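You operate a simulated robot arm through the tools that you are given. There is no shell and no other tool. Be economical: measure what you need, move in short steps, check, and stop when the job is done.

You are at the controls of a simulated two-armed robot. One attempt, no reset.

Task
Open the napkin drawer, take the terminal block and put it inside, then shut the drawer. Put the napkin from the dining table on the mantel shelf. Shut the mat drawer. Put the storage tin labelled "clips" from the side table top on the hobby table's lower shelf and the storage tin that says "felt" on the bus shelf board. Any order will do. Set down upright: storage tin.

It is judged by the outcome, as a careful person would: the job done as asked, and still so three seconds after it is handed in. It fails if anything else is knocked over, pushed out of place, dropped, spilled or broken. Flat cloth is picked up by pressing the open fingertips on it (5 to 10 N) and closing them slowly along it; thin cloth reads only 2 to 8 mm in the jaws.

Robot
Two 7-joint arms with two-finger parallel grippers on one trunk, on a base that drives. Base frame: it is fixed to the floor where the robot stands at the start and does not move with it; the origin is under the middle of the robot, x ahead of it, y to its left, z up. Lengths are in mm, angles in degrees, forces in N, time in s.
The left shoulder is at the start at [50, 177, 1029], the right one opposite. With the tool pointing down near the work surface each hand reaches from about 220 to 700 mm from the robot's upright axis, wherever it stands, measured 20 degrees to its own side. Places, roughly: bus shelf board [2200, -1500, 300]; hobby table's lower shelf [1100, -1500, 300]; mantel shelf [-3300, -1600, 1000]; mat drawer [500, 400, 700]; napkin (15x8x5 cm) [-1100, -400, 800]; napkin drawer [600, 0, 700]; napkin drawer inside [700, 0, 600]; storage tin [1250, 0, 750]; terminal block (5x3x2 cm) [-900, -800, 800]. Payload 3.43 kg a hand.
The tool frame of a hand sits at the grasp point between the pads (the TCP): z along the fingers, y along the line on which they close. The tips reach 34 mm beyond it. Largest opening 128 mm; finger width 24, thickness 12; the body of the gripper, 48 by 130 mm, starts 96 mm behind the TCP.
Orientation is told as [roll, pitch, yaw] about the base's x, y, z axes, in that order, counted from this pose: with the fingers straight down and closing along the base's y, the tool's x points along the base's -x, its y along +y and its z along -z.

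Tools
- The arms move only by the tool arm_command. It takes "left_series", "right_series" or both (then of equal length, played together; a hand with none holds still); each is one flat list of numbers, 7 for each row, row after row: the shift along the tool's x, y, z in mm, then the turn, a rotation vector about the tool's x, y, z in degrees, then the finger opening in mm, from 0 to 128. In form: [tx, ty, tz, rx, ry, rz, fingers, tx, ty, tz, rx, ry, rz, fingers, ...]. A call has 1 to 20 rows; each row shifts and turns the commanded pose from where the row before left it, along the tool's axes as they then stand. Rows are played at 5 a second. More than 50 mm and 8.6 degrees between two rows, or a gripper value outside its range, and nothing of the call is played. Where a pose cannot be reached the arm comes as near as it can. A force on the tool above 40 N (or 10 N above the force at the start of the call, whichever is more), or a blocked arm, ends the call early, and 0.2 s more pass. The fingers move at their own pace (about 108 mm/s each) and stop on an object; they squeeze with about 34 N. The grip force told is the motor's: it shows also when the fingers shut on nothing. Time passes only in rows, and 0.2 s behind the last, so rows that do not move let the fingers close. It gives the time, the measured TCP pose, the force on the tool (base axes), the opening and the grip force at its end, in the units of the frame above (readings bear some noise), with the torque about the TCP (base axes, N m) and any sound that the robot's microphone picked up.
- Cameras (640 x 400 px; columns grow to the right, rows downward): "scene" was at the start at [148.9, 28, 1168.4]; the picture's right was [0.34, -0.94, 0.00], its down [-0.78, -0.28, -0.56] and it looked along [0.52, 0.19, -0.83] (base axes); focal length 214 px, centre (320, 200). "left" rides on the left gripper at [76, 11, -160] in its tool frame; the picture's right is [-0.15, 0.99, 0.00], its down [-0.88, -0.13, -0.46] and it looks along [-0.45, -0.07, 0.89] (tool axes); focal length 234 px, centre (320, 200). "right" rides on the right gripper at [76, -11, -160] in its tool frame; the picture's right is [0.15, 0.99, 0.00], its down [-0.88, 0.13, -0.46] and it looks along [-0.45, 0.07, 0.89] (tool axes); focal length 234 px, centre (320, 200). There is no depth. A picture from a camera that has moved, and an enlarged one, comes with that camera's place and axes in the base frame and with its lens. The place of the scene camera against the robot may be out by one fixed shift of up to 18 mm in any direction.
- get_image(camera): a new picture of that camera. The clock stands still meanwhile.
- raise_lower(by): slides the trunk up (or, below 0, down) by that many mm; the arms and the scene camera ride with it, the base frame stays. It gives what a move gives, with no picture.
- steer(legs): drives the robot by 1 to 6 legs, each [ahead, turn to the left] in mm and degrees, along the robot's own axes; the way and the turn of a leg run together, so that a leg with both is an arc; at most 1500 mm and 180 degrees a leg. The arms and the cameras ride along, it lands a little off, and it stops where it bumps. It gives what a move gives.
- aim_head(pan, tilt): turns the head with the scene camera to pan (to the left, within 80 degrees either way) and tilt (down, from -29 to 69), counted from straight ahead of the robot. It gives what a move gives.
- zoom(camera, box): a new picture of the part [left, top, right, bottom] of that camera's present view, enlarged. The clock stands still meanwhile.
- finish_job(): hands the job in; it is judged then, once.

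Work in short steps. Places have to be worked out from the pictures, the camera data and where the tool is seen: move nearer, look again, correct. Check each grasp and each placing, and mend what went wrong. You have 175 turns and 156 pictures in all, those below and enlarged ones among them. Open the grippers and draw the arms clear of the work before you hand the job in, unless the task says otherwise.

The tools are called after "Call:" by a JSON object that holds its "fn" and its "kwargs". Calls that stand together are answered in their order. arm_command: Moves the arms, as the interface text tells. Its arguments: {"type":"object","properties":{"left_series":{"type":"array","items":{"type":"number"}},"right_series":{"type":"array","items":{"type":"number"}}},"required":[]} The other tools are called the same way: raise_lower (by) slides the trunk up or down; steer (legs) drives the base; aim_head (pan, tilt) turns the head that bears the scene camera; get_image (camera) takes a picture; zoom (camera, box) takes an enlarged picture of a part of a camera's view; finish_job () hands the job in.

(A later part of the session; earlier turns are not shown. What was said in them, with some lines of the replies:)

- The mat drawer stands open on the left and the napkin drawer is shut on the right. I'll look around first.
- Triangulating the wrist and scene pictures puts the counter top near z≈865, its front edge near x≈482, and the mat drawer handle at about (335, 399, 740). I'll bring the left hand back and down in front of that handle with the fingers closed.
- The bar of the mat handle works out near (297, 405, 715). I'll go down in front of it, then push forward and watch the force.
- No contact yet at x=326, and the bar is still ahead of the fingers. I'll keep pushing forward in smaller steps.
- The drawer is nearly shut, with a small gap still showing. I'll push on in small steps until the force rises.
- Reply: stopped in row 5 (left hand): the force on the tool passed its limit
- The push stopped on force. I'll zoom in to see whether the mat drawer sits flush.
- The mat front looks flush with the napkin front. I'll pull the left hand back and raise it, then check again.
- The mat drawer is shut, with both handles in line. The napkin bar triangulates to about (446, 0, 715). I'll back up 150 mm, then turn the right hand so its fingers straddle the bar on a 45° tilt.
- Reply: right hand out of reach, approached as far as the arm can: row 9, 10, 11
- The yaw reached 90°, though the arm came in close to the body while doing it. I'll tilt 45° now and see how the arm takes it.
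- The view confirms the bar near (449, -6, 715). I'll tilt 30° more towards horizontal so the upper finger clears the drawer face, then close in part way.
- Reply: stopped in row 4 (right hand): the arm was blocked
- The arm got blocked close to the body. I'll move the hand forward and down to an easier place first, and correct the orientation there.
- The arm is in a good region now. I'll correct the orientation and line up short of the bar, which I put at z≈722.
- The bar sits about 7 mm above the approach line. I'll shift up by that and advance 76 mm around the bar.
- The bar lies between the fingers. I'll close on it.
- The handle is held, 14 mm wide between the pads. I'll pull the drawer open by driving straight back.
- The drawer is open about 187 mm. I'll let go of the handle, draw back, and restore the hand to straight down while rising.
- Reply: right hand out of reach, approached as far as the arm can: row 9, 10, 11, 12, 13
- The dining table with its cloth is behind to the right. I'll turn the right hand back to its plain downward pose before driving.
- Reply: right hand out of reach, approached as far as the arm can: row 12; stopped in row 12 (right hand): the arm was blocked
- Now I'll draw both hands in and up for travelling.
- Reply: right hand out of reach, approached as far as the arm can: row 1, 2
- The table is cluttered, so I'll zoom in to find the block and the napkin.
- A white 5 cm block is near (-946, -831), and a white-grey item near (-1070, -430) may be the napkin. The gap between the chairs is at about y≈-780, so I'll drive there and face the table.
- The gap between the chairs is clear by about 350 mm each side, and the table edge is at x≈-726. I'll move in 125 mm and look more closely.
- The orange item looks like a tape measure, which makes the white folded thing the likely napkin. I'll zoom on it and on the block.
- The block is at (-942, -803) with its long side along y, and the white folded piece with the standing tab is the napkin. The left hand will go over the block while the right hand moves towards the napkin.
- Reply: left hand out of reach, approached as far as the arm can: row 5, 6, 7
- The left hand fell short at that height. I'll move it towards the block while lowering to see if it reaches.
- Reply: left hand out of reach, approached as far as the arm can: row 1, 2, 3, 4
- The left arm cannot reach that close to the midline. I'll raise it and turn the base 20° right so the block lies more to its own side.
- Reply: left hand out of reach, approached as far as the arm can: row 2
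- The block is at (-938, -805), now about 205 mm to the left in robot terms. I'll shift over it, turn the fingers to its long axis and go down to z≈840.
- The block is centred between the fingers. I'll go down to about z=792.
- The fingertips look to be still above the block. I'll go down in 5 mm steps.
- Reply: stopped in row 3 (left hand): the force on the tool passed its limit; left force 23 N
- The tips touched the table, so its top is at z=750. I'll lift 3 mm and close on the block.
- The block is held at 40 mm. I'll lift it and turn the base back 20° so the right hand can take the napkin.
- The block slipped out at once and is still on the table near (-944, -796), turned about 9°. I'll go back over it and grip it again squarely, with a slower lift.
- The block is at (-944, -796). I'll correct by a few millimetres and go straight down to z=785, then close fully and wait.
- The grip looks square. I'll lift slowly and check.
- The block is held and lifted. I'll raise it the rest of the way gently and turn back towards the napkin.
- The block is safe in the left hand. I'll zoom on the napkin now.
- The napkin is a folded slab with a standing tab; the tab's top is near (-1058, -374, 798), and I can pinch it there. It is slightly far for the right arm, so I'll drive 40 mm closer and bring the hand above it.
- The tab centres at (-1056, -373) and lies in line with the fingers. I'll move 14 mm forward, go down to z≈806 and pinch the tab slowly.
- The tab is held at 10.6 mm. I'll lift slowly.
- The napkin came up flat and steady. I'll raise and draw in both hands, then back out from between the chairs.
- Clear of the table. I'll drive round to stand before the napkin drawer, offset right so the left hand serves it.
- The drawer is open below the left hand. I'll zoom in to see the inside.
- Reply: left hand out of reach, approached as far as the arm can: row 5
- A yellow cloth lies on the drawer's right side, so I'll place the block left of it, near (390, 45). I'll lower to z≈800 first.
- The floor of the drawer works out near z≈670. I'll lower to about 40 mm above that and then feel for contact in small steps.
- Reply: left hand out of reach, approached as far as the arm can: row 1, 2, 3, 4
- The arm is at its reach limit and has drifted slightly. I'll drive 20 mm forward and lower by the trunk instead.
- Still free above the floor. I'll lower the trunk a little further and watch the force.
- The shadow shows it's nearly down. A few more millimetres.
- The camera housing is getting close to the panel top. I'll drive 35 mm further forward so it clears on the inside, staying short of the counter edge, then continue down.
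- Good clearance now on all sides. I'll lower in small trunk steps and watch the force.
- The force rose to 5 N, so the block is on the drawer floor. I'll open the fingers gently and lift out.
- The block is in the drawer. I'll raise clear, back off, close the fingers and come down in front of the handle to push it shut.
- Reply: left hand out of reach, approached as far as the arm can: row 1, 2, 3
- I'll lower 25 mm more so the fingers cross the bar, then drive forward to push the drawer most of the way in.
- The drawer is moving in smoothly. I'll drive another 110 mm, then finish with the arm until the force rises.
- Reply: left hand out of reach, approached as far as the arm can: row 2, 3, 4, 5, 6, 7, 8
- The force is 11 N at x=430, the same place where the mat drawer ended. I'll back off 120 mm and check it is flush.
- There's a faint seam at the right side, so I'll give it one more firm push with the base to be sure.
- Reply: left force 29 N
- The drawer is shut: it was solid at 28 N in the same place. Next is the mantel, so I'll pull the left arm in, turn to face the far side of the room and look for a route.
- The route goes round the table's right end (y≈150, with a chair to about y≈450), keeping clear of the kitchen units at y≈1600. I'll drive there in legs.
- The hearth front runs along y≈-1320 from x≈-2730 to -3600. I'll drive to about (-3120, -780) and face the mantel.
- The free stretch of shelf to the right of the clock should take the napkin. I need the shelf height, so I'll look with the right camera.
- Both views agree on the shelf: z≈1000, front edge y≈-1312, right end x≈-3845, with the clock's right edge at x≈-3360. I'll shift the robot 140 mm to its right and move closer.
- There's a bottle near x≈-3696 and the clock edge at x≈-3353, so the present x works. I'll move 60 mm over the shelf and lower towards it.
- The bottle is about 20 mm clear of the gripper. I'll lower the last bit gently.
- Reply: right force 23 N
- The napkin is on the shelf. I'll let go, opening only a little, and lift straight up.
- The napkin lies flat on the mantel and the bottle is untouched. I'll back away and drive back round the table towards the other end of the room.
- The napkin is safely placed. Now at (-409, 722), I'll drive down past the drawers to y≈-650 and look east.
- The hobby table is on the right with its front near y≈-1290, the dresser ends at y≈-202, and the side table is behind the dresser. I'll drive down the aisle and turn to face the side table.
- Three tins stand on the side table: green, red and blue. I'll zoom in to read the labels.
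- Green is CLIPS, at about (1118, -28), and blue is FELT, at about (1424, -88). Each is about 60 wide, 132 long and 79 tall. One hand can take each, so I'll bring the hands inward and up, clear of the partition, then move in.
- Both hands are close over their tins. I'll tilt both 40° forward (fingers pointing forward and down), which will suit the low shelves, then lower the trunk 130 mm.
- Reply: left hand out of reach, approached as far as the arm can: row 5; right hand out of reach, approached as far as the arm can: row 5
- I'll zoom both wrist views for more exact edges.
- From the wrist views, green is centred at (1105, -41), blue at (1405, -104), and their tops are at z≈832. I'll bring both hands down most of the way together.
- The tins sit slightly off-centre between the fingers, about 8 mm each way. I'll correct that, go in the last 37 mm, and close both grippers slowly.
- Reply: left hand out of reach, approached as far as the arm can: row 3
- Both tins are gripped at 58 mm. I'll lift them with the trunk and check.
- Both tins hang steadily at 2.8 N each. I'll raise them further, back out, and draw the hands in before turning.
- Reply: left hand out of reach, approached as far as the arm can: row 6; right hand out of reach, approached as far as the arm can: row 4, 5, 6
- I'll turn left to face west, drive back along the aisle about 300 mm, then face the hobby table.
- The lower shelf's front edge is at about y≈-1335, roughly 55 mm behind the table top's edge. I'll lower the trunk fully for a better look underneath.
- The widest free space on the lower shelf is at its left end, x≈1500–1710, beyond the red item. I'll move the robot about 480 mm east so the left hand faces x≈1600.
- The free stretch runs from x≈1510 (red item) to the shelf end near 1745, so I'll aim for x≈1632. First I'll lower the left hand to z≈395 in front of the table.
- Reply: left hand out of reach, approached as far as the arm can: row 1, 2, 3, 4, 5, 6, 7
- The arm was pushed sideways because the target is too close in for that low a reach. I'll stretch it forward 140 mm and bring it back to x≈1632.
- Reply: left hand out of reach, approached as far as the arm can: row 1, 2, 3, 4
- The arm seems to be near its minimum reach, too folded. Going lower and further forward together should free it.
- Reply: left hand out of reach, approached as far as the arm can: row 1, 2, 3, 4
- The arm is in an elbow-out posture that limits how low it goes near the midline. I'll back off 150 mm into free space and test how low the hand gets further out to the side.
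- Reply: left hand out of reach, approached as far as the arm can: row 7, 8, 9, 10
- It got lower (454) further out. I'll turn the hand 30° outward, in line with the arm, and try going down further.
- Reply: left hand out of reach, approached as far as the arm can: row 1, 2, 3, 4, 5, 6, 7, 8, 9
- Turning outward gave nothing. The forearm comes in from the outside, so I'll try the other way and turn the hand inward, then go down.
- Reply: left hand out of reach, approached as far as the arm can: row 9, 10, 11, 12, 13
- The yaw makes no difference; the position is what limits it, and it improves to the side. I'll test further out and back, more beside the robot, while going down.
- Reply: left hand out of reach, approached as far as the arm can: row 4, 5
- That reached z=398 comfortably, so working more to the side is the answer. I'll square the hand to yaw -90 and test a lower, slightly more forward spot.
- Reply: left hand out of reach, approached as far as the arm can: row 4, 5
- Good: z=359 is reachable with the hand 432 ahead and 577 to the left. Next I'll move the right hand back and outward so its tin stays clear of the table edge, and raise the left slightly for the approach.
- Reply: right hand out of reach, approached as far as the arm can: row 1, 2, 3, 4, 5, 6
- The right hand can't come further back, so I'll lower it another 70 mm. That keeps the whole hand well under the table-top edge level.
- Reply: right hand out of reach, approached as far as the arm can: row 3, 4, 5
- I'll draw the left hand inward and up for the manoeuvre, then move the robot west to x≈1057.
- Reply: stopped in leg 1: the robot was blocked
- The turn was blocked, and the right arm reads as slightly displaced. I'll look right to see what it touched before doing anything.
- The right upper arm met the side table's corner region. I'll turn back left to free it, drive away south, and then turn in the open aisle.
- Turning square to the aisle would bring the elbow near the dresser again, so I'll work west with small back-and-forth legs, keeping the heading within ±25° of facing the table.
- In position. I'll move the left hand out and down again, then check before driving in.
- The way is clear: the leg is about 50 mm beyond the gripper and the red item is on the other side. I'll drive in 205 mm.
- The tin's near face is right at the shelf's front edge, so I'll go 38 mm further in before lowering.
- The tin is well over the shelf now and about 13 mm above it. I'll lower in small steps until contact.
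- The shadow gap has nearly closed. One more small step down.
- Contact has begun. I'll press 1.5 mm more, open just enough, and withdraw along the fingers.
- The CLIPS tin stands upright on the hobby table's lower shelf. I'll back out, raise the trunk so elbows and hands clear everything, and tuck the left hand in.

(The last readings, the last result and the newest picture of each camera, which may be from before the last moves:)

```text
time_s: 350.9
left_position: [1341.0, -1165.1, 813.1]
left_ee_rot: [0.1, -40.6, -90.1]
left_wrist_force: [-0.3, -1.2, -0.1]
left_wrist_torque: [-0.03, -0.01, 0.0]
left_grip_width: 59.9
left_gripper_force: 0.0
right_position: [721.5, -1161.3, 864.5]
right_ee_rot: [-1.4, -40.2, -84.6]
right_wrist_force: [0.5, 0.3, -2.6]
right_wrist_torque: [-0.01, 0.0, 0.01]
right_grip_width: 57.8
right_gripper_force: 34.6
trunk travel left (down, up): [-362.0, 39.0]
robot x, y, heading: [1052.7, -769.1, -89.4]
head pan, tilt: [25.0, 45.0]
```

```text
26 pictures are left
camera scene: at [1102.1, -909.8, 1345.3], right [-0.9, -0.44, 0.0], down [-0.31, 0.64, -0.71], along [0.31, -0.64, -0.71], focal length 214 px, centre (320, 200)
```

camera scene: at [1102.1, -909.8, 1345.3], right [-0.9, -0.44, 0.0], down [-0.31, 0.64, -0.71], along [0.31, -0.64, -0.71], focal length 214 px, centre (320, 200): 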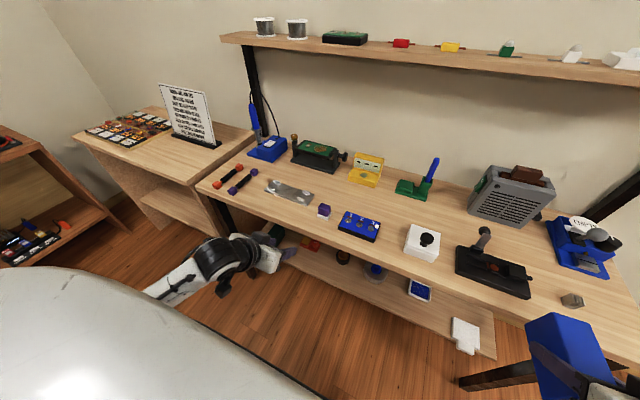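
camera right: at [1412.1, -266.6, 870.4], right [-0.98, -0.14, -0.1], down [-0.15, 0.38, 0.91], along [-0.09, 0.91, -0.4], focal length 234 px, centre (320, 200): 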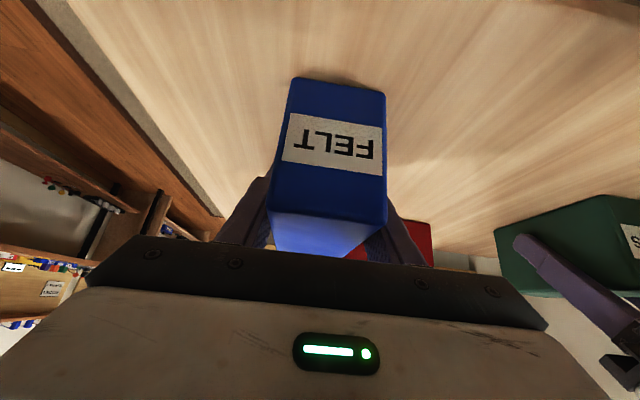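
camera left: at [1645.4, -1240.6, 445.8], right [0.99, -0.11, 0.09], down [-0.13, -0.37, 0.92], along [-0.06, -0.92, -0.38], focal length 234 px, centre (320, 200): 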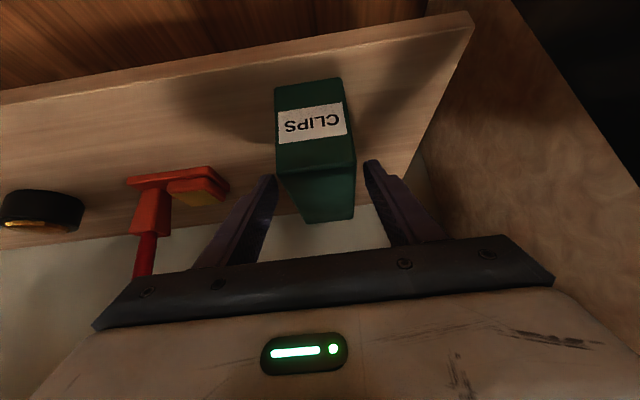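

Turning here would sweep the held tin over the table's items, so I'll back up 130 mm more first, then turn and drive east in front of the bus shelf.

Call:
{"fn": "steer", "kwargs": {"legs": [[-130, 0], [0, 97], [1080, 0], [0, -52.7]]}}

Call:
{"fn": "aim_head", "kwargs": {"pan": -40, "tilt": 42}}

Call:
{"fn": "get_image", "kwargs": {"camera": "scene"}}

```text
time_s: 355.7
left_position: [1461.7, -354.1, 823.4]
left_ee_rot: [0.4, -42.3, -0.5]
left_wrist_force: [-0.2, -0.2, -1.0]
left_wrist_torque: [-0.01, -0.01, 0.01]
left_grip_width: 59.9
left_gripper_force: 0.1
right_position: [1444.8, -975.0, 863.2]
right_ee_rot: [-1.4, -40.0, 5.4]
right_wrist_force: [-0.1, 0.2, -3.4]
right_wrist_torque: [0.03, 0.01, 0.01]
right_grip_width: 57.5
right_gripper_force: 34.1
trunk travel left (down, up): [-362.0, 39.0]
robot x, y, heading: [1054.5, -640.2, 0.6]
head pan, tilt: [25.0, 45.0]
stopped in leg 2: the robot was blocked; the commanded pose is now the measured one
```

```text
time_s: 357.1
left_position: [1460.7, -352.5, 821.2]
left_ee_rot: [0.5, -42.0, -0.4]
left_wrist_force: [0.1, -0.2, -0.4]
left_wrist_torque: [-0.02, 0.01, 0.0]
left_grip_width: 60.0
left_gripper_force: 0.1
right_position: [1446.8, -974.8, 863.1]
right_ee_rot: [-1.4, -40.0, 5.4]
right_wrist_force: [-0.2, 0.1, -3.7]
right_wrist_torque: [-0.01, 0.03, -0.02]
right_grip_width: 57.8
right_gripper_force: 33.8
trunk travel left (down, up): [-362.0, 39.0]
robot x, y, heading: [1051.5, -645.1, 0.7]
head pan, tilt: [-40.0, 42.0]
```

```text
25 pictures are left
camera scene: at [1205.2, -689.6, 1349.0], right [-0.63, -0.77, 0.0], down [-0.52, 0.42, -0.74], along [0.57, -0.47, -0.67], focal length 214 px, centre (320, 200)
```

scene: 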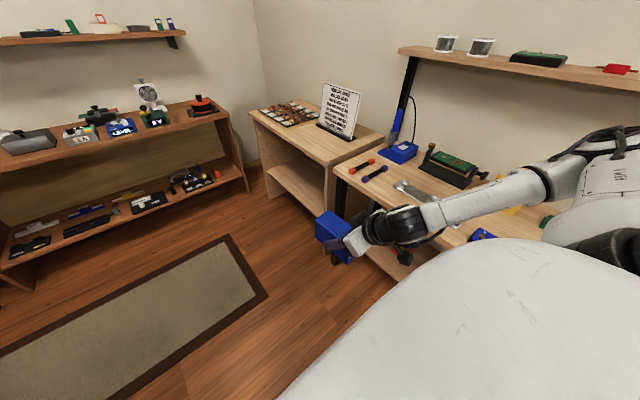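

The left elbow touched the partition's end. I'll turn back right a little, drive clear past it, and then continue.

Call:
{"fn": "steer", "kwargs": {"legs": [[0, -13], [400, 0]]}}

Call:
{"fn": "aim_head", "kwargs": {"pan": 70, "tilt": 35}}

Call:
{"fn": "get_image", "kwargs": {"camera": "scene"}}

```text
time_s: 360.4
left_position: [1897.3, -534.8, 822.4]
left_ee_rot: [0.4, -42.2, -13.3]
left_wrist_force: [0.4, -0.4, -0.5]
left_wrist_torque: [0.0, 0.03, 0.01]
left_grip_width: 59.8
left_gripper_force: 0.0
right_position: [1746.1, -1138.3, 864.7]
right_ee_rot: [-1.3, -40.2, -7.4]
right_wrist_force: [0.5, -0.6, -3.3]
right_wrist_torque: [-0.02, 0.02, 0.0]
right_grip_width: 57.8
right_gripper_force: 33.9
trunk travel left (down, up): [-362.0, 39.0]
robot x, y, heading: [1437.2, -727.1, -12.3]
head pan, tilt: [-40.0, 42.0]
```

```text
time_s: 362.3
left_position: [1898.7, -534.2, 822.2]
left_ee_rot: [0.5, -42.2, -13.1]
left_wrist_force: [0.6, 0.2, 0.5]
left_wrist_torque: [-0.01, -0.01, 0.01]
left_grip_width: 60.1
left_gripper_force: 0.1
right_position: [1746.0, -1136.7, 865.3]
right_ee_rot: [-1.4, -40.1, -7.4]
right_wrist_force: [0.8, -0.3, -3.4]
right_wrist_torque: [-0.01, 0.04, 0.01]
right_grip_width: 57.8
right_gripper_force: 34.3
trunk travel left (down, up): [-362.0, 39.0]
robot x, y, heading: [1437.9, -725.1, -12.0]
head pan, tilt: [70.0, 35.0]
```

```text
24 pictures are left
camera scene: at [1567.2, -662.6, 1360.1], right [0.85, -0.53, 0.0], down [-0.31, -0.49, -0.82], along [0.44, 0.69, -0.57], focal length 214 px, centre (320, 200)
```

scene: 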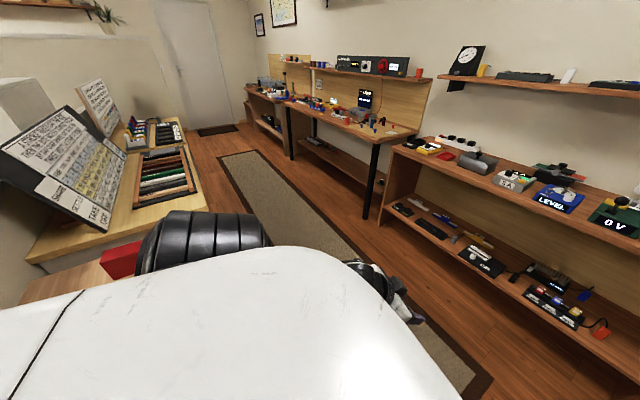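

The red tin and the side table are undisturbed. I'll continue to the stance in front of the bus shelf and face it at -45°.

Call:
{"fn": "steer", "kwargs": {"legs": [[300, 10], [0, 25], [420, 0], [0, -68]]}}

Call:
{"fn": "aim_head", "kwargs": {"pan": -45, "tilt": 42}}

Call:
{"fn": "get_image", "kwargs": {"camera": "scene"}}

```text
time_s: 370.8
left_position: [2612.5, -682.7, 822.2]
left_ee_rot: [0.5, -42.2, -45.8]
left_wrist_force: [-0.2, 1.0, -0.1]
left_wrist_torque: [0.01, -0.03, -0.03]
left_grip_width: 60.0
left_gripper_force: 0.0
right_position: [2161.9, -1109.5, 865.0]
right_ee_rot: [-1.4, -40.2, -39.9]
right_wrist_force: [-0.2, -0.5, -3.1]
right_wrist_torque: [0.01, -0.01, 0.01]
right_grip_width: 57.8
right_gripper_force: 34.0
trunk travel left (down, up): [-362.0, 39.0]
robot x, y, heading: [2127.5, -598.6, -44.7]
head pan, tilt: [70.0, 35.0]
```

```text
time_s: 372.7
left_position: [2612.2, -682.0, 822.8]
left_ee_rot: [0.5, -42.1, -45.9]
left_wrist_force: [-0.5, 0.0, 0.1]
left_wrist_torque: [0.0, -0.01, 0.03]
left_grip_width: 60.1
left_gripper_force: 0.1
right_position: [2162.1, -1107.6, 865.2]
right_ee_rot: [-1.4, -40.2, -39.9]
right_wrist_force: [-0.4, 0.8, -2.5]
right_wrist_torque: [0.04, -0.03, -0.02]
right_grip_width: 57.6
right_gripper_force: 34.4
trunk travel left (down, up): [-362.0, 39.0]
robot x, y, heading: [2127.0, -597.0, -44.6]
head pan, tilt: [-45.0, 42.0]
```

```text
23 pictures are left
camera scene: at [2186.3, -726.8, 1349.6], right [-1.0, -0.01, 0.0], down [0.0, 0.67, -0.74], along [0.01, -0.74, -0.67], focal length 214 px, centre (320, 200)
```

scene: 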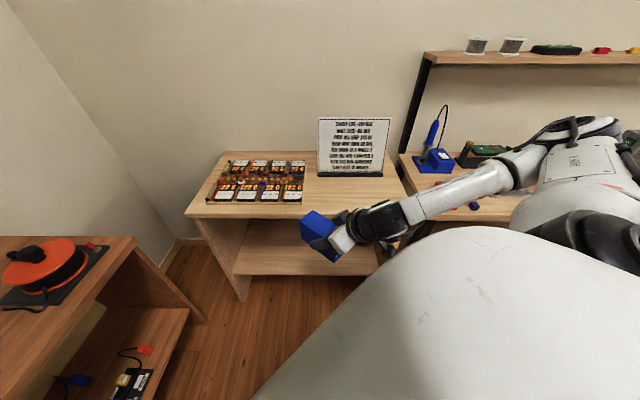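

The bus shelf's lower board runs x≈1820–2640 with its front at y≈-1295, and it looks empty. I'll back off 150 mm, lower the trunk, and put the right hand out to the side as I did with the left.

Call:
{"fn": "steer", "kwargs": {"legs": [[-150, 0]]}}

Call:
{"fn": "raise_lower", "kwargs": {"by": -360}}

Call:
{"fn": "arm_command", "kwargs": {"right_series": [6.7, -30, 13.5, 0, 0, 0, 0, 6.7, -30, 13.5, 0, 0, 0, 0, 6.7, -30, 13.5, 0, 0, 0, 0, 6.7, -30, 13.5, 0, 0, 0, 0, 6.7, -30, 13.5, 0, 0, 0, 0, 6.7, -30, 13.5, 0, 0, 0, 0, 6.7, -30, 13.5, 0, 0, 0, 0, 6.7, -30, 13.5, 0, 0, 0, 0]}}

Call:
{"fn": "arm_command", "kwargs": {"right_series": [0, 0, 0, 4.6, 0, 5.47, 0, 0, 0, 0, 4.6, 0, 5.47, 0, 0, 0, 0, 4.6, 0, 5.47, 0, 0, 0, 0, 4.6, 0, 5.47, 0, 0, 0, 0, 4.6, 0, 5.47, 0, 0, 0, 0, 4.6, 0, 5.47, 0, 0, 0, 0, 4.6, 0, 5.47, 0]}}

Call:
{"fn": "get_image", "kwargs": {"camera": "right"}}

```text
time_s: 374.1
left_position: [2506.1, -575.6, 822.1]
left_ee_rot: [0.3, -42.1, -45.6]
left_wrist_force: [-0.7, 0.7, -0.1]
left_wrist_torque: [0.03, 0.0, -0.02]
left_grip_width: 60.2
left_gripper_force: 0.1
right_position: [2055.2, -1004.0, 865.7]
right_ee_rot: [-1.4, -40.2, -39.8]
right_wrist_force: [0.1, -0.4, -3.0]
right_wrist_torque: [-0.02, 0.0, 0.03]
right_grip_width: 57.8
right_gripper_force: 33.5
trunk travel left (down, up): [-362.0, 39.0]
robot x, y, heading: [2015.6, -492.2, -44.5]
head pan, tilt: [-45.0, 42.0]
```

```text
time_s: 377.6
left_position: [2505.8, -575.6, 462.2]
left_ee_rot: [0.4, -42.1, -45.7]
left_wrist_force: [0.1, 0.8, 0.5]
left_wrist_torque: [-0.03, -0.01, 0.02]
left_grip_width: 60.1
left_gripper_force: 0.0
right_position: [2056.3, -1002.7, 503.8]
right_ee_rot: [-1.3, -40.2, -39.8]
right_wrist_force: [-0.2, 0.0, -2.4]
right_wrist_torque: [0.05, 0.04, 0.03]
right_grip_width: 57.8
right_gripper_force: 33.8
trunk travel left (down, up): [-2.0, 399.0]
robot x, y, heading: [2016.5, -491.7, -44.5]
head pan, tilt: [-45.0, 42.0]
```

```text
time_s: 379.4
left_position: [2505.9, -575.7, 461.8]
left_ee_rot: [0.6, -42.2, -45.7]
left_wrist_force: [-0.4, 0.1, 0.7]
left_wrist_torque: [-0.01, -0.03, 0.03]
left_grip_width: 60.1
left_gripper_force: 0.0
right_position: [1920.0, -1206.4, 389.8]
right_ee_rot: [-1.5, -40.2, -39.8]
right_wrist_force: [-0.3, 0.6, -3.4]
right_wrist_torque: [-0.04, -0.04, -0.01]
right_grip_width: 57.6
right_gripper_force: 34.4
trunk travel left (down, up): [-2.0, 399.0]
robot x, y, heading: [2017.3, -495.9, -44.4]
head pan, tilt: [-45.0, 42.0]
```

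```text
time_s: 381.0
left_position: [2505.9, -575.7, 462.2]
left_ee_rot: [0.5, -42.1, -45.5]
left_wrist_force: [0.3, 0.1, 0.4]
left_wrist_torque: [0.02, 0.01, -0.02]
left_grip_width: 60.2
left_gripper_force: 0.0
right_position: [1926.3, -1200.6, 387.4]
right_ee_rot: [-0.5, -40.0, -83.4]
right_wrist_force: [0.0, 0.4, -2.7]
right_wrist_torque: [0.03, -0.01, 0.01]
right_grip_width: 57.8
right_gripper_force: 34.4
right hand out of reach, approached as far as the arm can: row 1, 2
trunk travel left (down, up): [-2.0, 399.0]
robot x, y, heading: [2017.9, -493.6, -44.5]
head pan, tilt: [-45.0, 42.0]
```

```text
22 pictures are left
camera right: at [1897.8, -1041.5, 460.5], right [0.97, 0.22, -0.1], down [0.18, -0.37, 0.91], along [0.16, -0.91, -0.39], focal length 234 px, centre (320, 200)
```

right: 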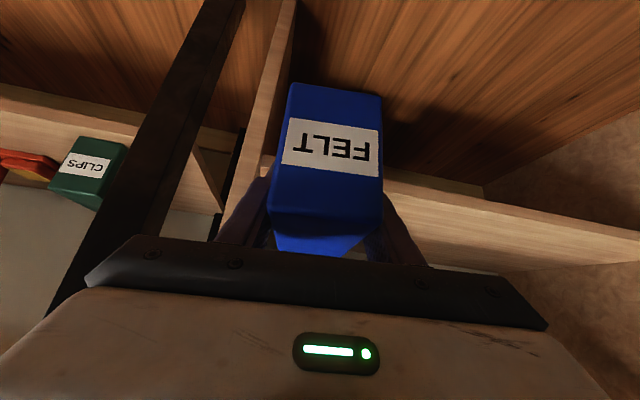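

The right hand is in position, with the bus unit's side panel at x≈1862. I'll drive diagonally in, first 190 mm, and look.

Call:
{"fn": "steer", "kwargs": {"legs": [[190, 0]]}}

Call:
{"fn": "get_image", "kwargs": {"camera": "right"}}

Call:
{"fn": "get_image", "kwargs": {"camera": "scene"}}

```text
time_s: 382.5
left_position: [2638.3, -706.1, 462.2]
left_ee_rot: [0.5, -42.2, -45.5]
left_wrist_force: [0.4, 0.2, -0.5]
left_wrist_torque: [0.0, 0.01, 0.02]
left_grip_width: 60.0
left_gripper_force: 0.1
right_position: [2059.1, -1330.8, 386.6]
right_ee_rot: [-0.4, -40.0, -83.4]
right_wrist_force: [1.1, 0.0, -2.8]
right_wrist_torque: [0.02, 0.03, 0.0]
right_grip_width: 57.8
right_gripper_force: 33.2
trunk travel left (down, up): [-2.0, 399.0]
robot x, y, heading: [2150.6, -625.4, -44.3]
head pan, tilt: [-45.0, 42.0]
```

```text
21 pictures are left
camera right: at [2030.9, -1172.3, 460.4], right [0.97, 0.22, -0.1], down [0.18, -0.36, 0.91], along [0.17, -0.9, -0.39], focal length 234 px, centre (320, 200)
```

right: 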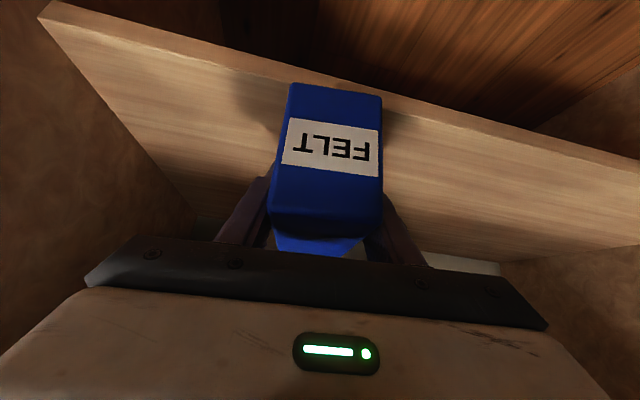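

```text
20 pictures are left
camera scene: at [2212.4, -751.7, 989.6], right [-1.0, -0.01, 0.0], down [-0.01, 0.67, -0.74], along [0.01, -0.74, -0.67], focal length 214 px, centre (320, 200)
```

scene: 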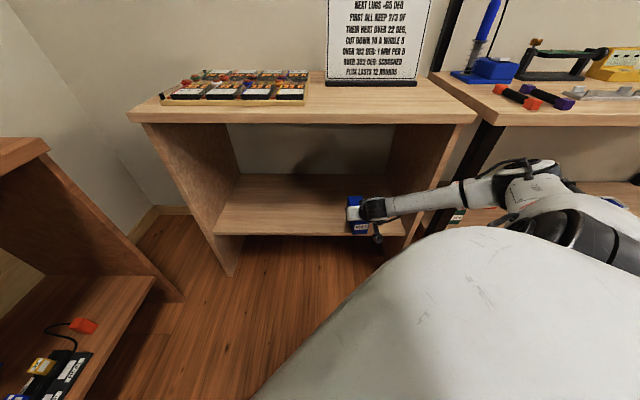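

The board is empty. I'll drive another 118 mm so the tin's near face is well inside the front edge.

Call:
{"fn": "steer", "kwargs": {"legs": [[118, 0]]}}

Call:
{"fn": "arm_command", "kwargs": {"right_series": [5.1, 0, 6.1, 0, 0, 0, 0, 5.1, 0, 6.1, 0, 0, 0, 0, 5.1, 0, 6.1, 0, 0, 0, 0, 3.8, 0, 4.6, 0, 0, 0, 0]}}

Call:
{"fn": "get_image", "kwargs": {"camera": "right"}}

```text
time_s: 383.7
left_position: [2721.5, -788.4, 461.0]
left_ee_rot: [0.5, -42.1, -45.6]
left_wrist_force: [0.8, -0.1, -0.6]
left_wrist_torque: [-0.01, 0.01, 0.01]
left_grip_width: 59.9
left_gripper_force: 0.0
right_position: [2142.4, -1411.5, 386.6]
right_ee_rot: [-0.4, -40.0, -83.5]
right_wrist_force: [-0.2, 0.3, -3.6]
right_wrist_torque: [-0.01, 0.01, -0.02]
right_grip_width: 57.7
right_gripper_force: 33.9
trunk travel left (down, up): [-2.0, 399.0]
robot x, y, heading: [2232.1, -704.2, -44.6]
head pan, tilt: [-45.0, 42.0]
```

```text
time_s: 384.7
left_position: [2722.7, -788.5, 463.5]
left_ee_rot: [0.5, -42.1, -45.5]
left_wrist_force: [0.6, 0.8, 1.0]
left_wrist_torque: [-0.03, 0.02, -0.01]
left_grip_width: 60.2
left_gripper_force: 0.1
right_position: [2144.2, -1415.0, 367.2]
right_ee_rot: [-0.3, -39.8, -83.3]
right_wrist_force: [2.0, 2.0, 10.9]
right_wrist_torque: [-0.89, -0.53, 0.07]
right_grip_width: 57.6
right_gripper_force: 34.3
right hand out of reach, approached as far as the arm can: row 4
trunk travel left (down, up): [-2.0, 399.0]
robot x, y, heading: [2232.4, -705.0, -44.5]
head pan, tilt: [-45.0, 42.0]
```

```text
19 pictures are left
camera right: at [2114.6, -1256.3, 441.6], right [0.97, 0.22, -0.1], down [0.18, -0.37, 0.91], along [0.17, -0.9, -0.39], focal length 234 px, centre (320, 200)
```

right: 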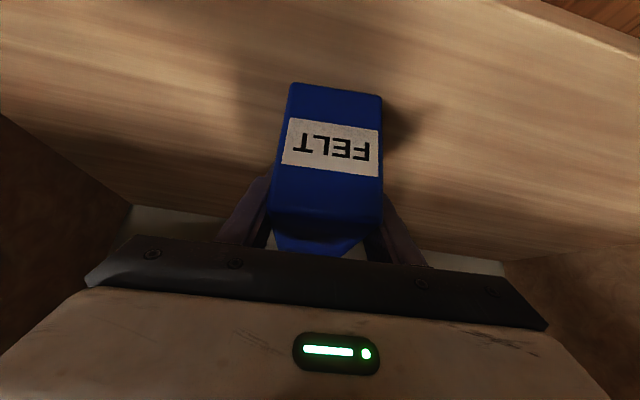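

The tin touches the board (about 14 N). I'll open the fingers gently and withdraw along them.

Call:
{"fn": "arm_command", "kwargs": {"right_series": [0, 0, 0, 0, 0, 0, 57, 0, 0, 0, 0, 0, 0, 62, 0, 0, 0, 0, 0, 0, 68, 0, 0, 0, 0, 0, 0, 76, 0, 0, 0, 0, 0, 0, 76, 0, 0, -12, 0, 0, 0, 76, 0, 0, -20, 0, 0, 0, 76, 0, 0, -25, 0, 0, 0, 76]}}

Call:
{"fn": "get_image", "kwargs": {"camera": "right"}}

```text
time_s: 386.5
left_position: [2721.7, -787.1, 462.4]
left_ee_rot: [0.4, -42.2, -45.6]
left_wrist_force: [0.2, -1.5, 0.8]
left_wrist_torque: [0.06, 0.02, -0.01]
left_grip_width: 59.8
left_gripper_force: 0.1
right_position: [2135.4, -1378.0, 408.8]
right_ee_rot: [-0.4, -39.8, -83.5]
right_wrist_force: [-0.2, 0.5, 0.1]
right_wrist_torque: [0.0, 0.01, -0.02]
right_grip_width: 76.0
right_gripper_force: 0.0
right hand out of reach, approached as far as the arm can: row 8
trunk travel left (down, up): [-2.0, 399.0]
robot x, y, heading: [2229.6, -706.2, -44.4]
head pan, tilt: [-45.0, 42.0]
```

```text
18 pictures are left
camera right: at [2107.4, -1218.6, 483.6], right [0.97, 0.22, -0.1], down [0.18, -0.37, 0.91], along [0.17, -0.9, -0.4], focal length 234 px, centre (320, 200)
```

right: 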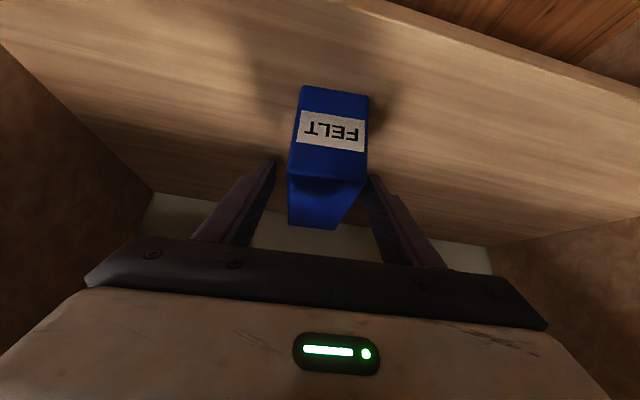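

The FELT tin stands upright on the board. Since the robot backs off diagonally, I'll first raise the trunk 55 mm so the tips clear the tin's top, then back out.

Call:
{"fn": "raise_lower", "kwargs": {"by": 55}}

Call:
{"fn": "steer", "kwargs": {"legs": [[-300, 0]]}}

Call:
{"fn": "get_image", "kwargs": {"camera": "right"}}

Call:
{"fn": "get_image", "kwargs": {"camera": "scene"}}

```text
time_s: 387.5
left_position: [2722.3, -787.6, 517.7]
left_ee_rot: [0.4, -42.1, -45.6]
left_wrist_force: [-0.1, -0.2, 0.0]
left_wrist_torque: [-0.02, 0.03, 0.01]
left_grip_width: 60.2
left_gripper_force: 0.1
right_position: [2137.1, -1378.0, 463.6]
right_ee_rot: [-0.4, -39.7, -83.4]
right_wrist_force: [0.6, 0.1, -0.5]
right_wrist_torque: [-0.01, 0.01, 0.0]
right_grip_width: 75.8
right_gripper_force: 0.1
trunk travel left (down, up): [-57.0, 344.0]
robot x, y, heading: [2234.0, -705.2, -44.5]
head pan, tilt: [-45.0, 42.0]
```

```text
time_s: 389.5
left_position: [2509.8, -579.6, 515.7]
left_ee_rot: [0.3, -42.0, -45.7]
left_wrist_force: [-0.9, 0.1, 0.6]
left_wrist_torque: [-0.01, 0.0, 0.01]
left_grip_width: 60.0
left_gripper_force: 0.0
right_position: [1923.0, -1168.8, 462.9]
right_ee_rot: [-0.5, -39.7, -83.5]
right_wrist_force: [-0.2, -0.4, -0.1]
right_wrist_torque: [0.02, 0.03, 0.01]
right_grip_width: 75.9
right_gripper_force: 0.1
trunk travel left (down, up): [-57.0, 344.0]
robot x, y, heading: [2018.7, -496.0, -44.6]
head pan, tilt: [-45.0, 42.0]
```

```text
17 pictures are left
camera right: at [1894.5, -1009.6, 538.3], right [0.97, 0.22, -0.1], down [0.18, -0.37, 0.91], along [0.16, -0.9, -0.4], focal length 234 px, centre (320, 200)
```

right: 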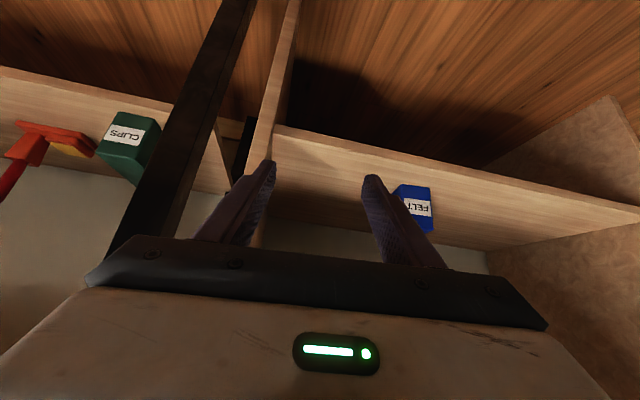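

```text
16 pictures are left
camera scene: at [2083.1, -624.3, 1044.6], right [-1.0, -0.01, 0.0], down [0.0, 0.67, -0.74], along [0.0, -0.74, -0.67], focal length 214 px, centre (320, 200)
```

scene: 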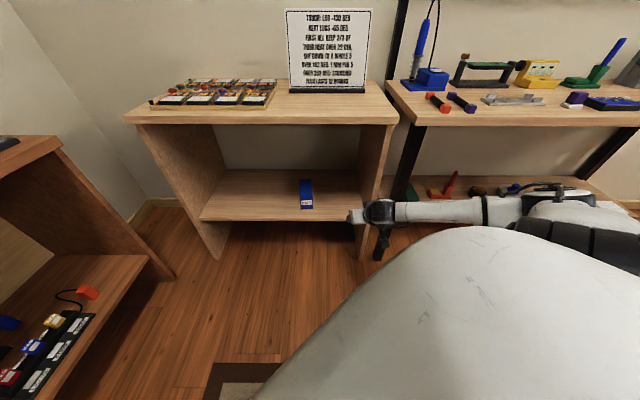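

Both tins stand upright in place, the napkin is on the mantel, the block is in its drawer, and both drawers are shut. The grippers are open and clear of the work, so I'll hand the job in.

Call:
{"fn": "finish_job", "kwargs": {}}

```text
The job is handed in.
```

I finished every part of the task and handed the job in.

- **Terminal block:** it is inside the napkin drawer, and that drawer is shut.
- **Mat drawer:** it is shut.
- **Napkin:** it is on the mantel shelf, between the clock and the bottle.
- **"Clips" tin:** it stands upright on the hobby table's lower shelf, at the end nearest the bus shelf.
- **"Felt" tin:** it stands upright on the bus shelf board.

- **Block slip:** the terminal block slipped from the grip as I first lifted it and stayed on the dining table. I picked it up again.
- **Elbow contacts:** while turning, an elbow was stopped twice around the side table and the partition next to it. Later pictures showed nothing moved or knocked over there. I did not take a last close look at that corner before handing in.
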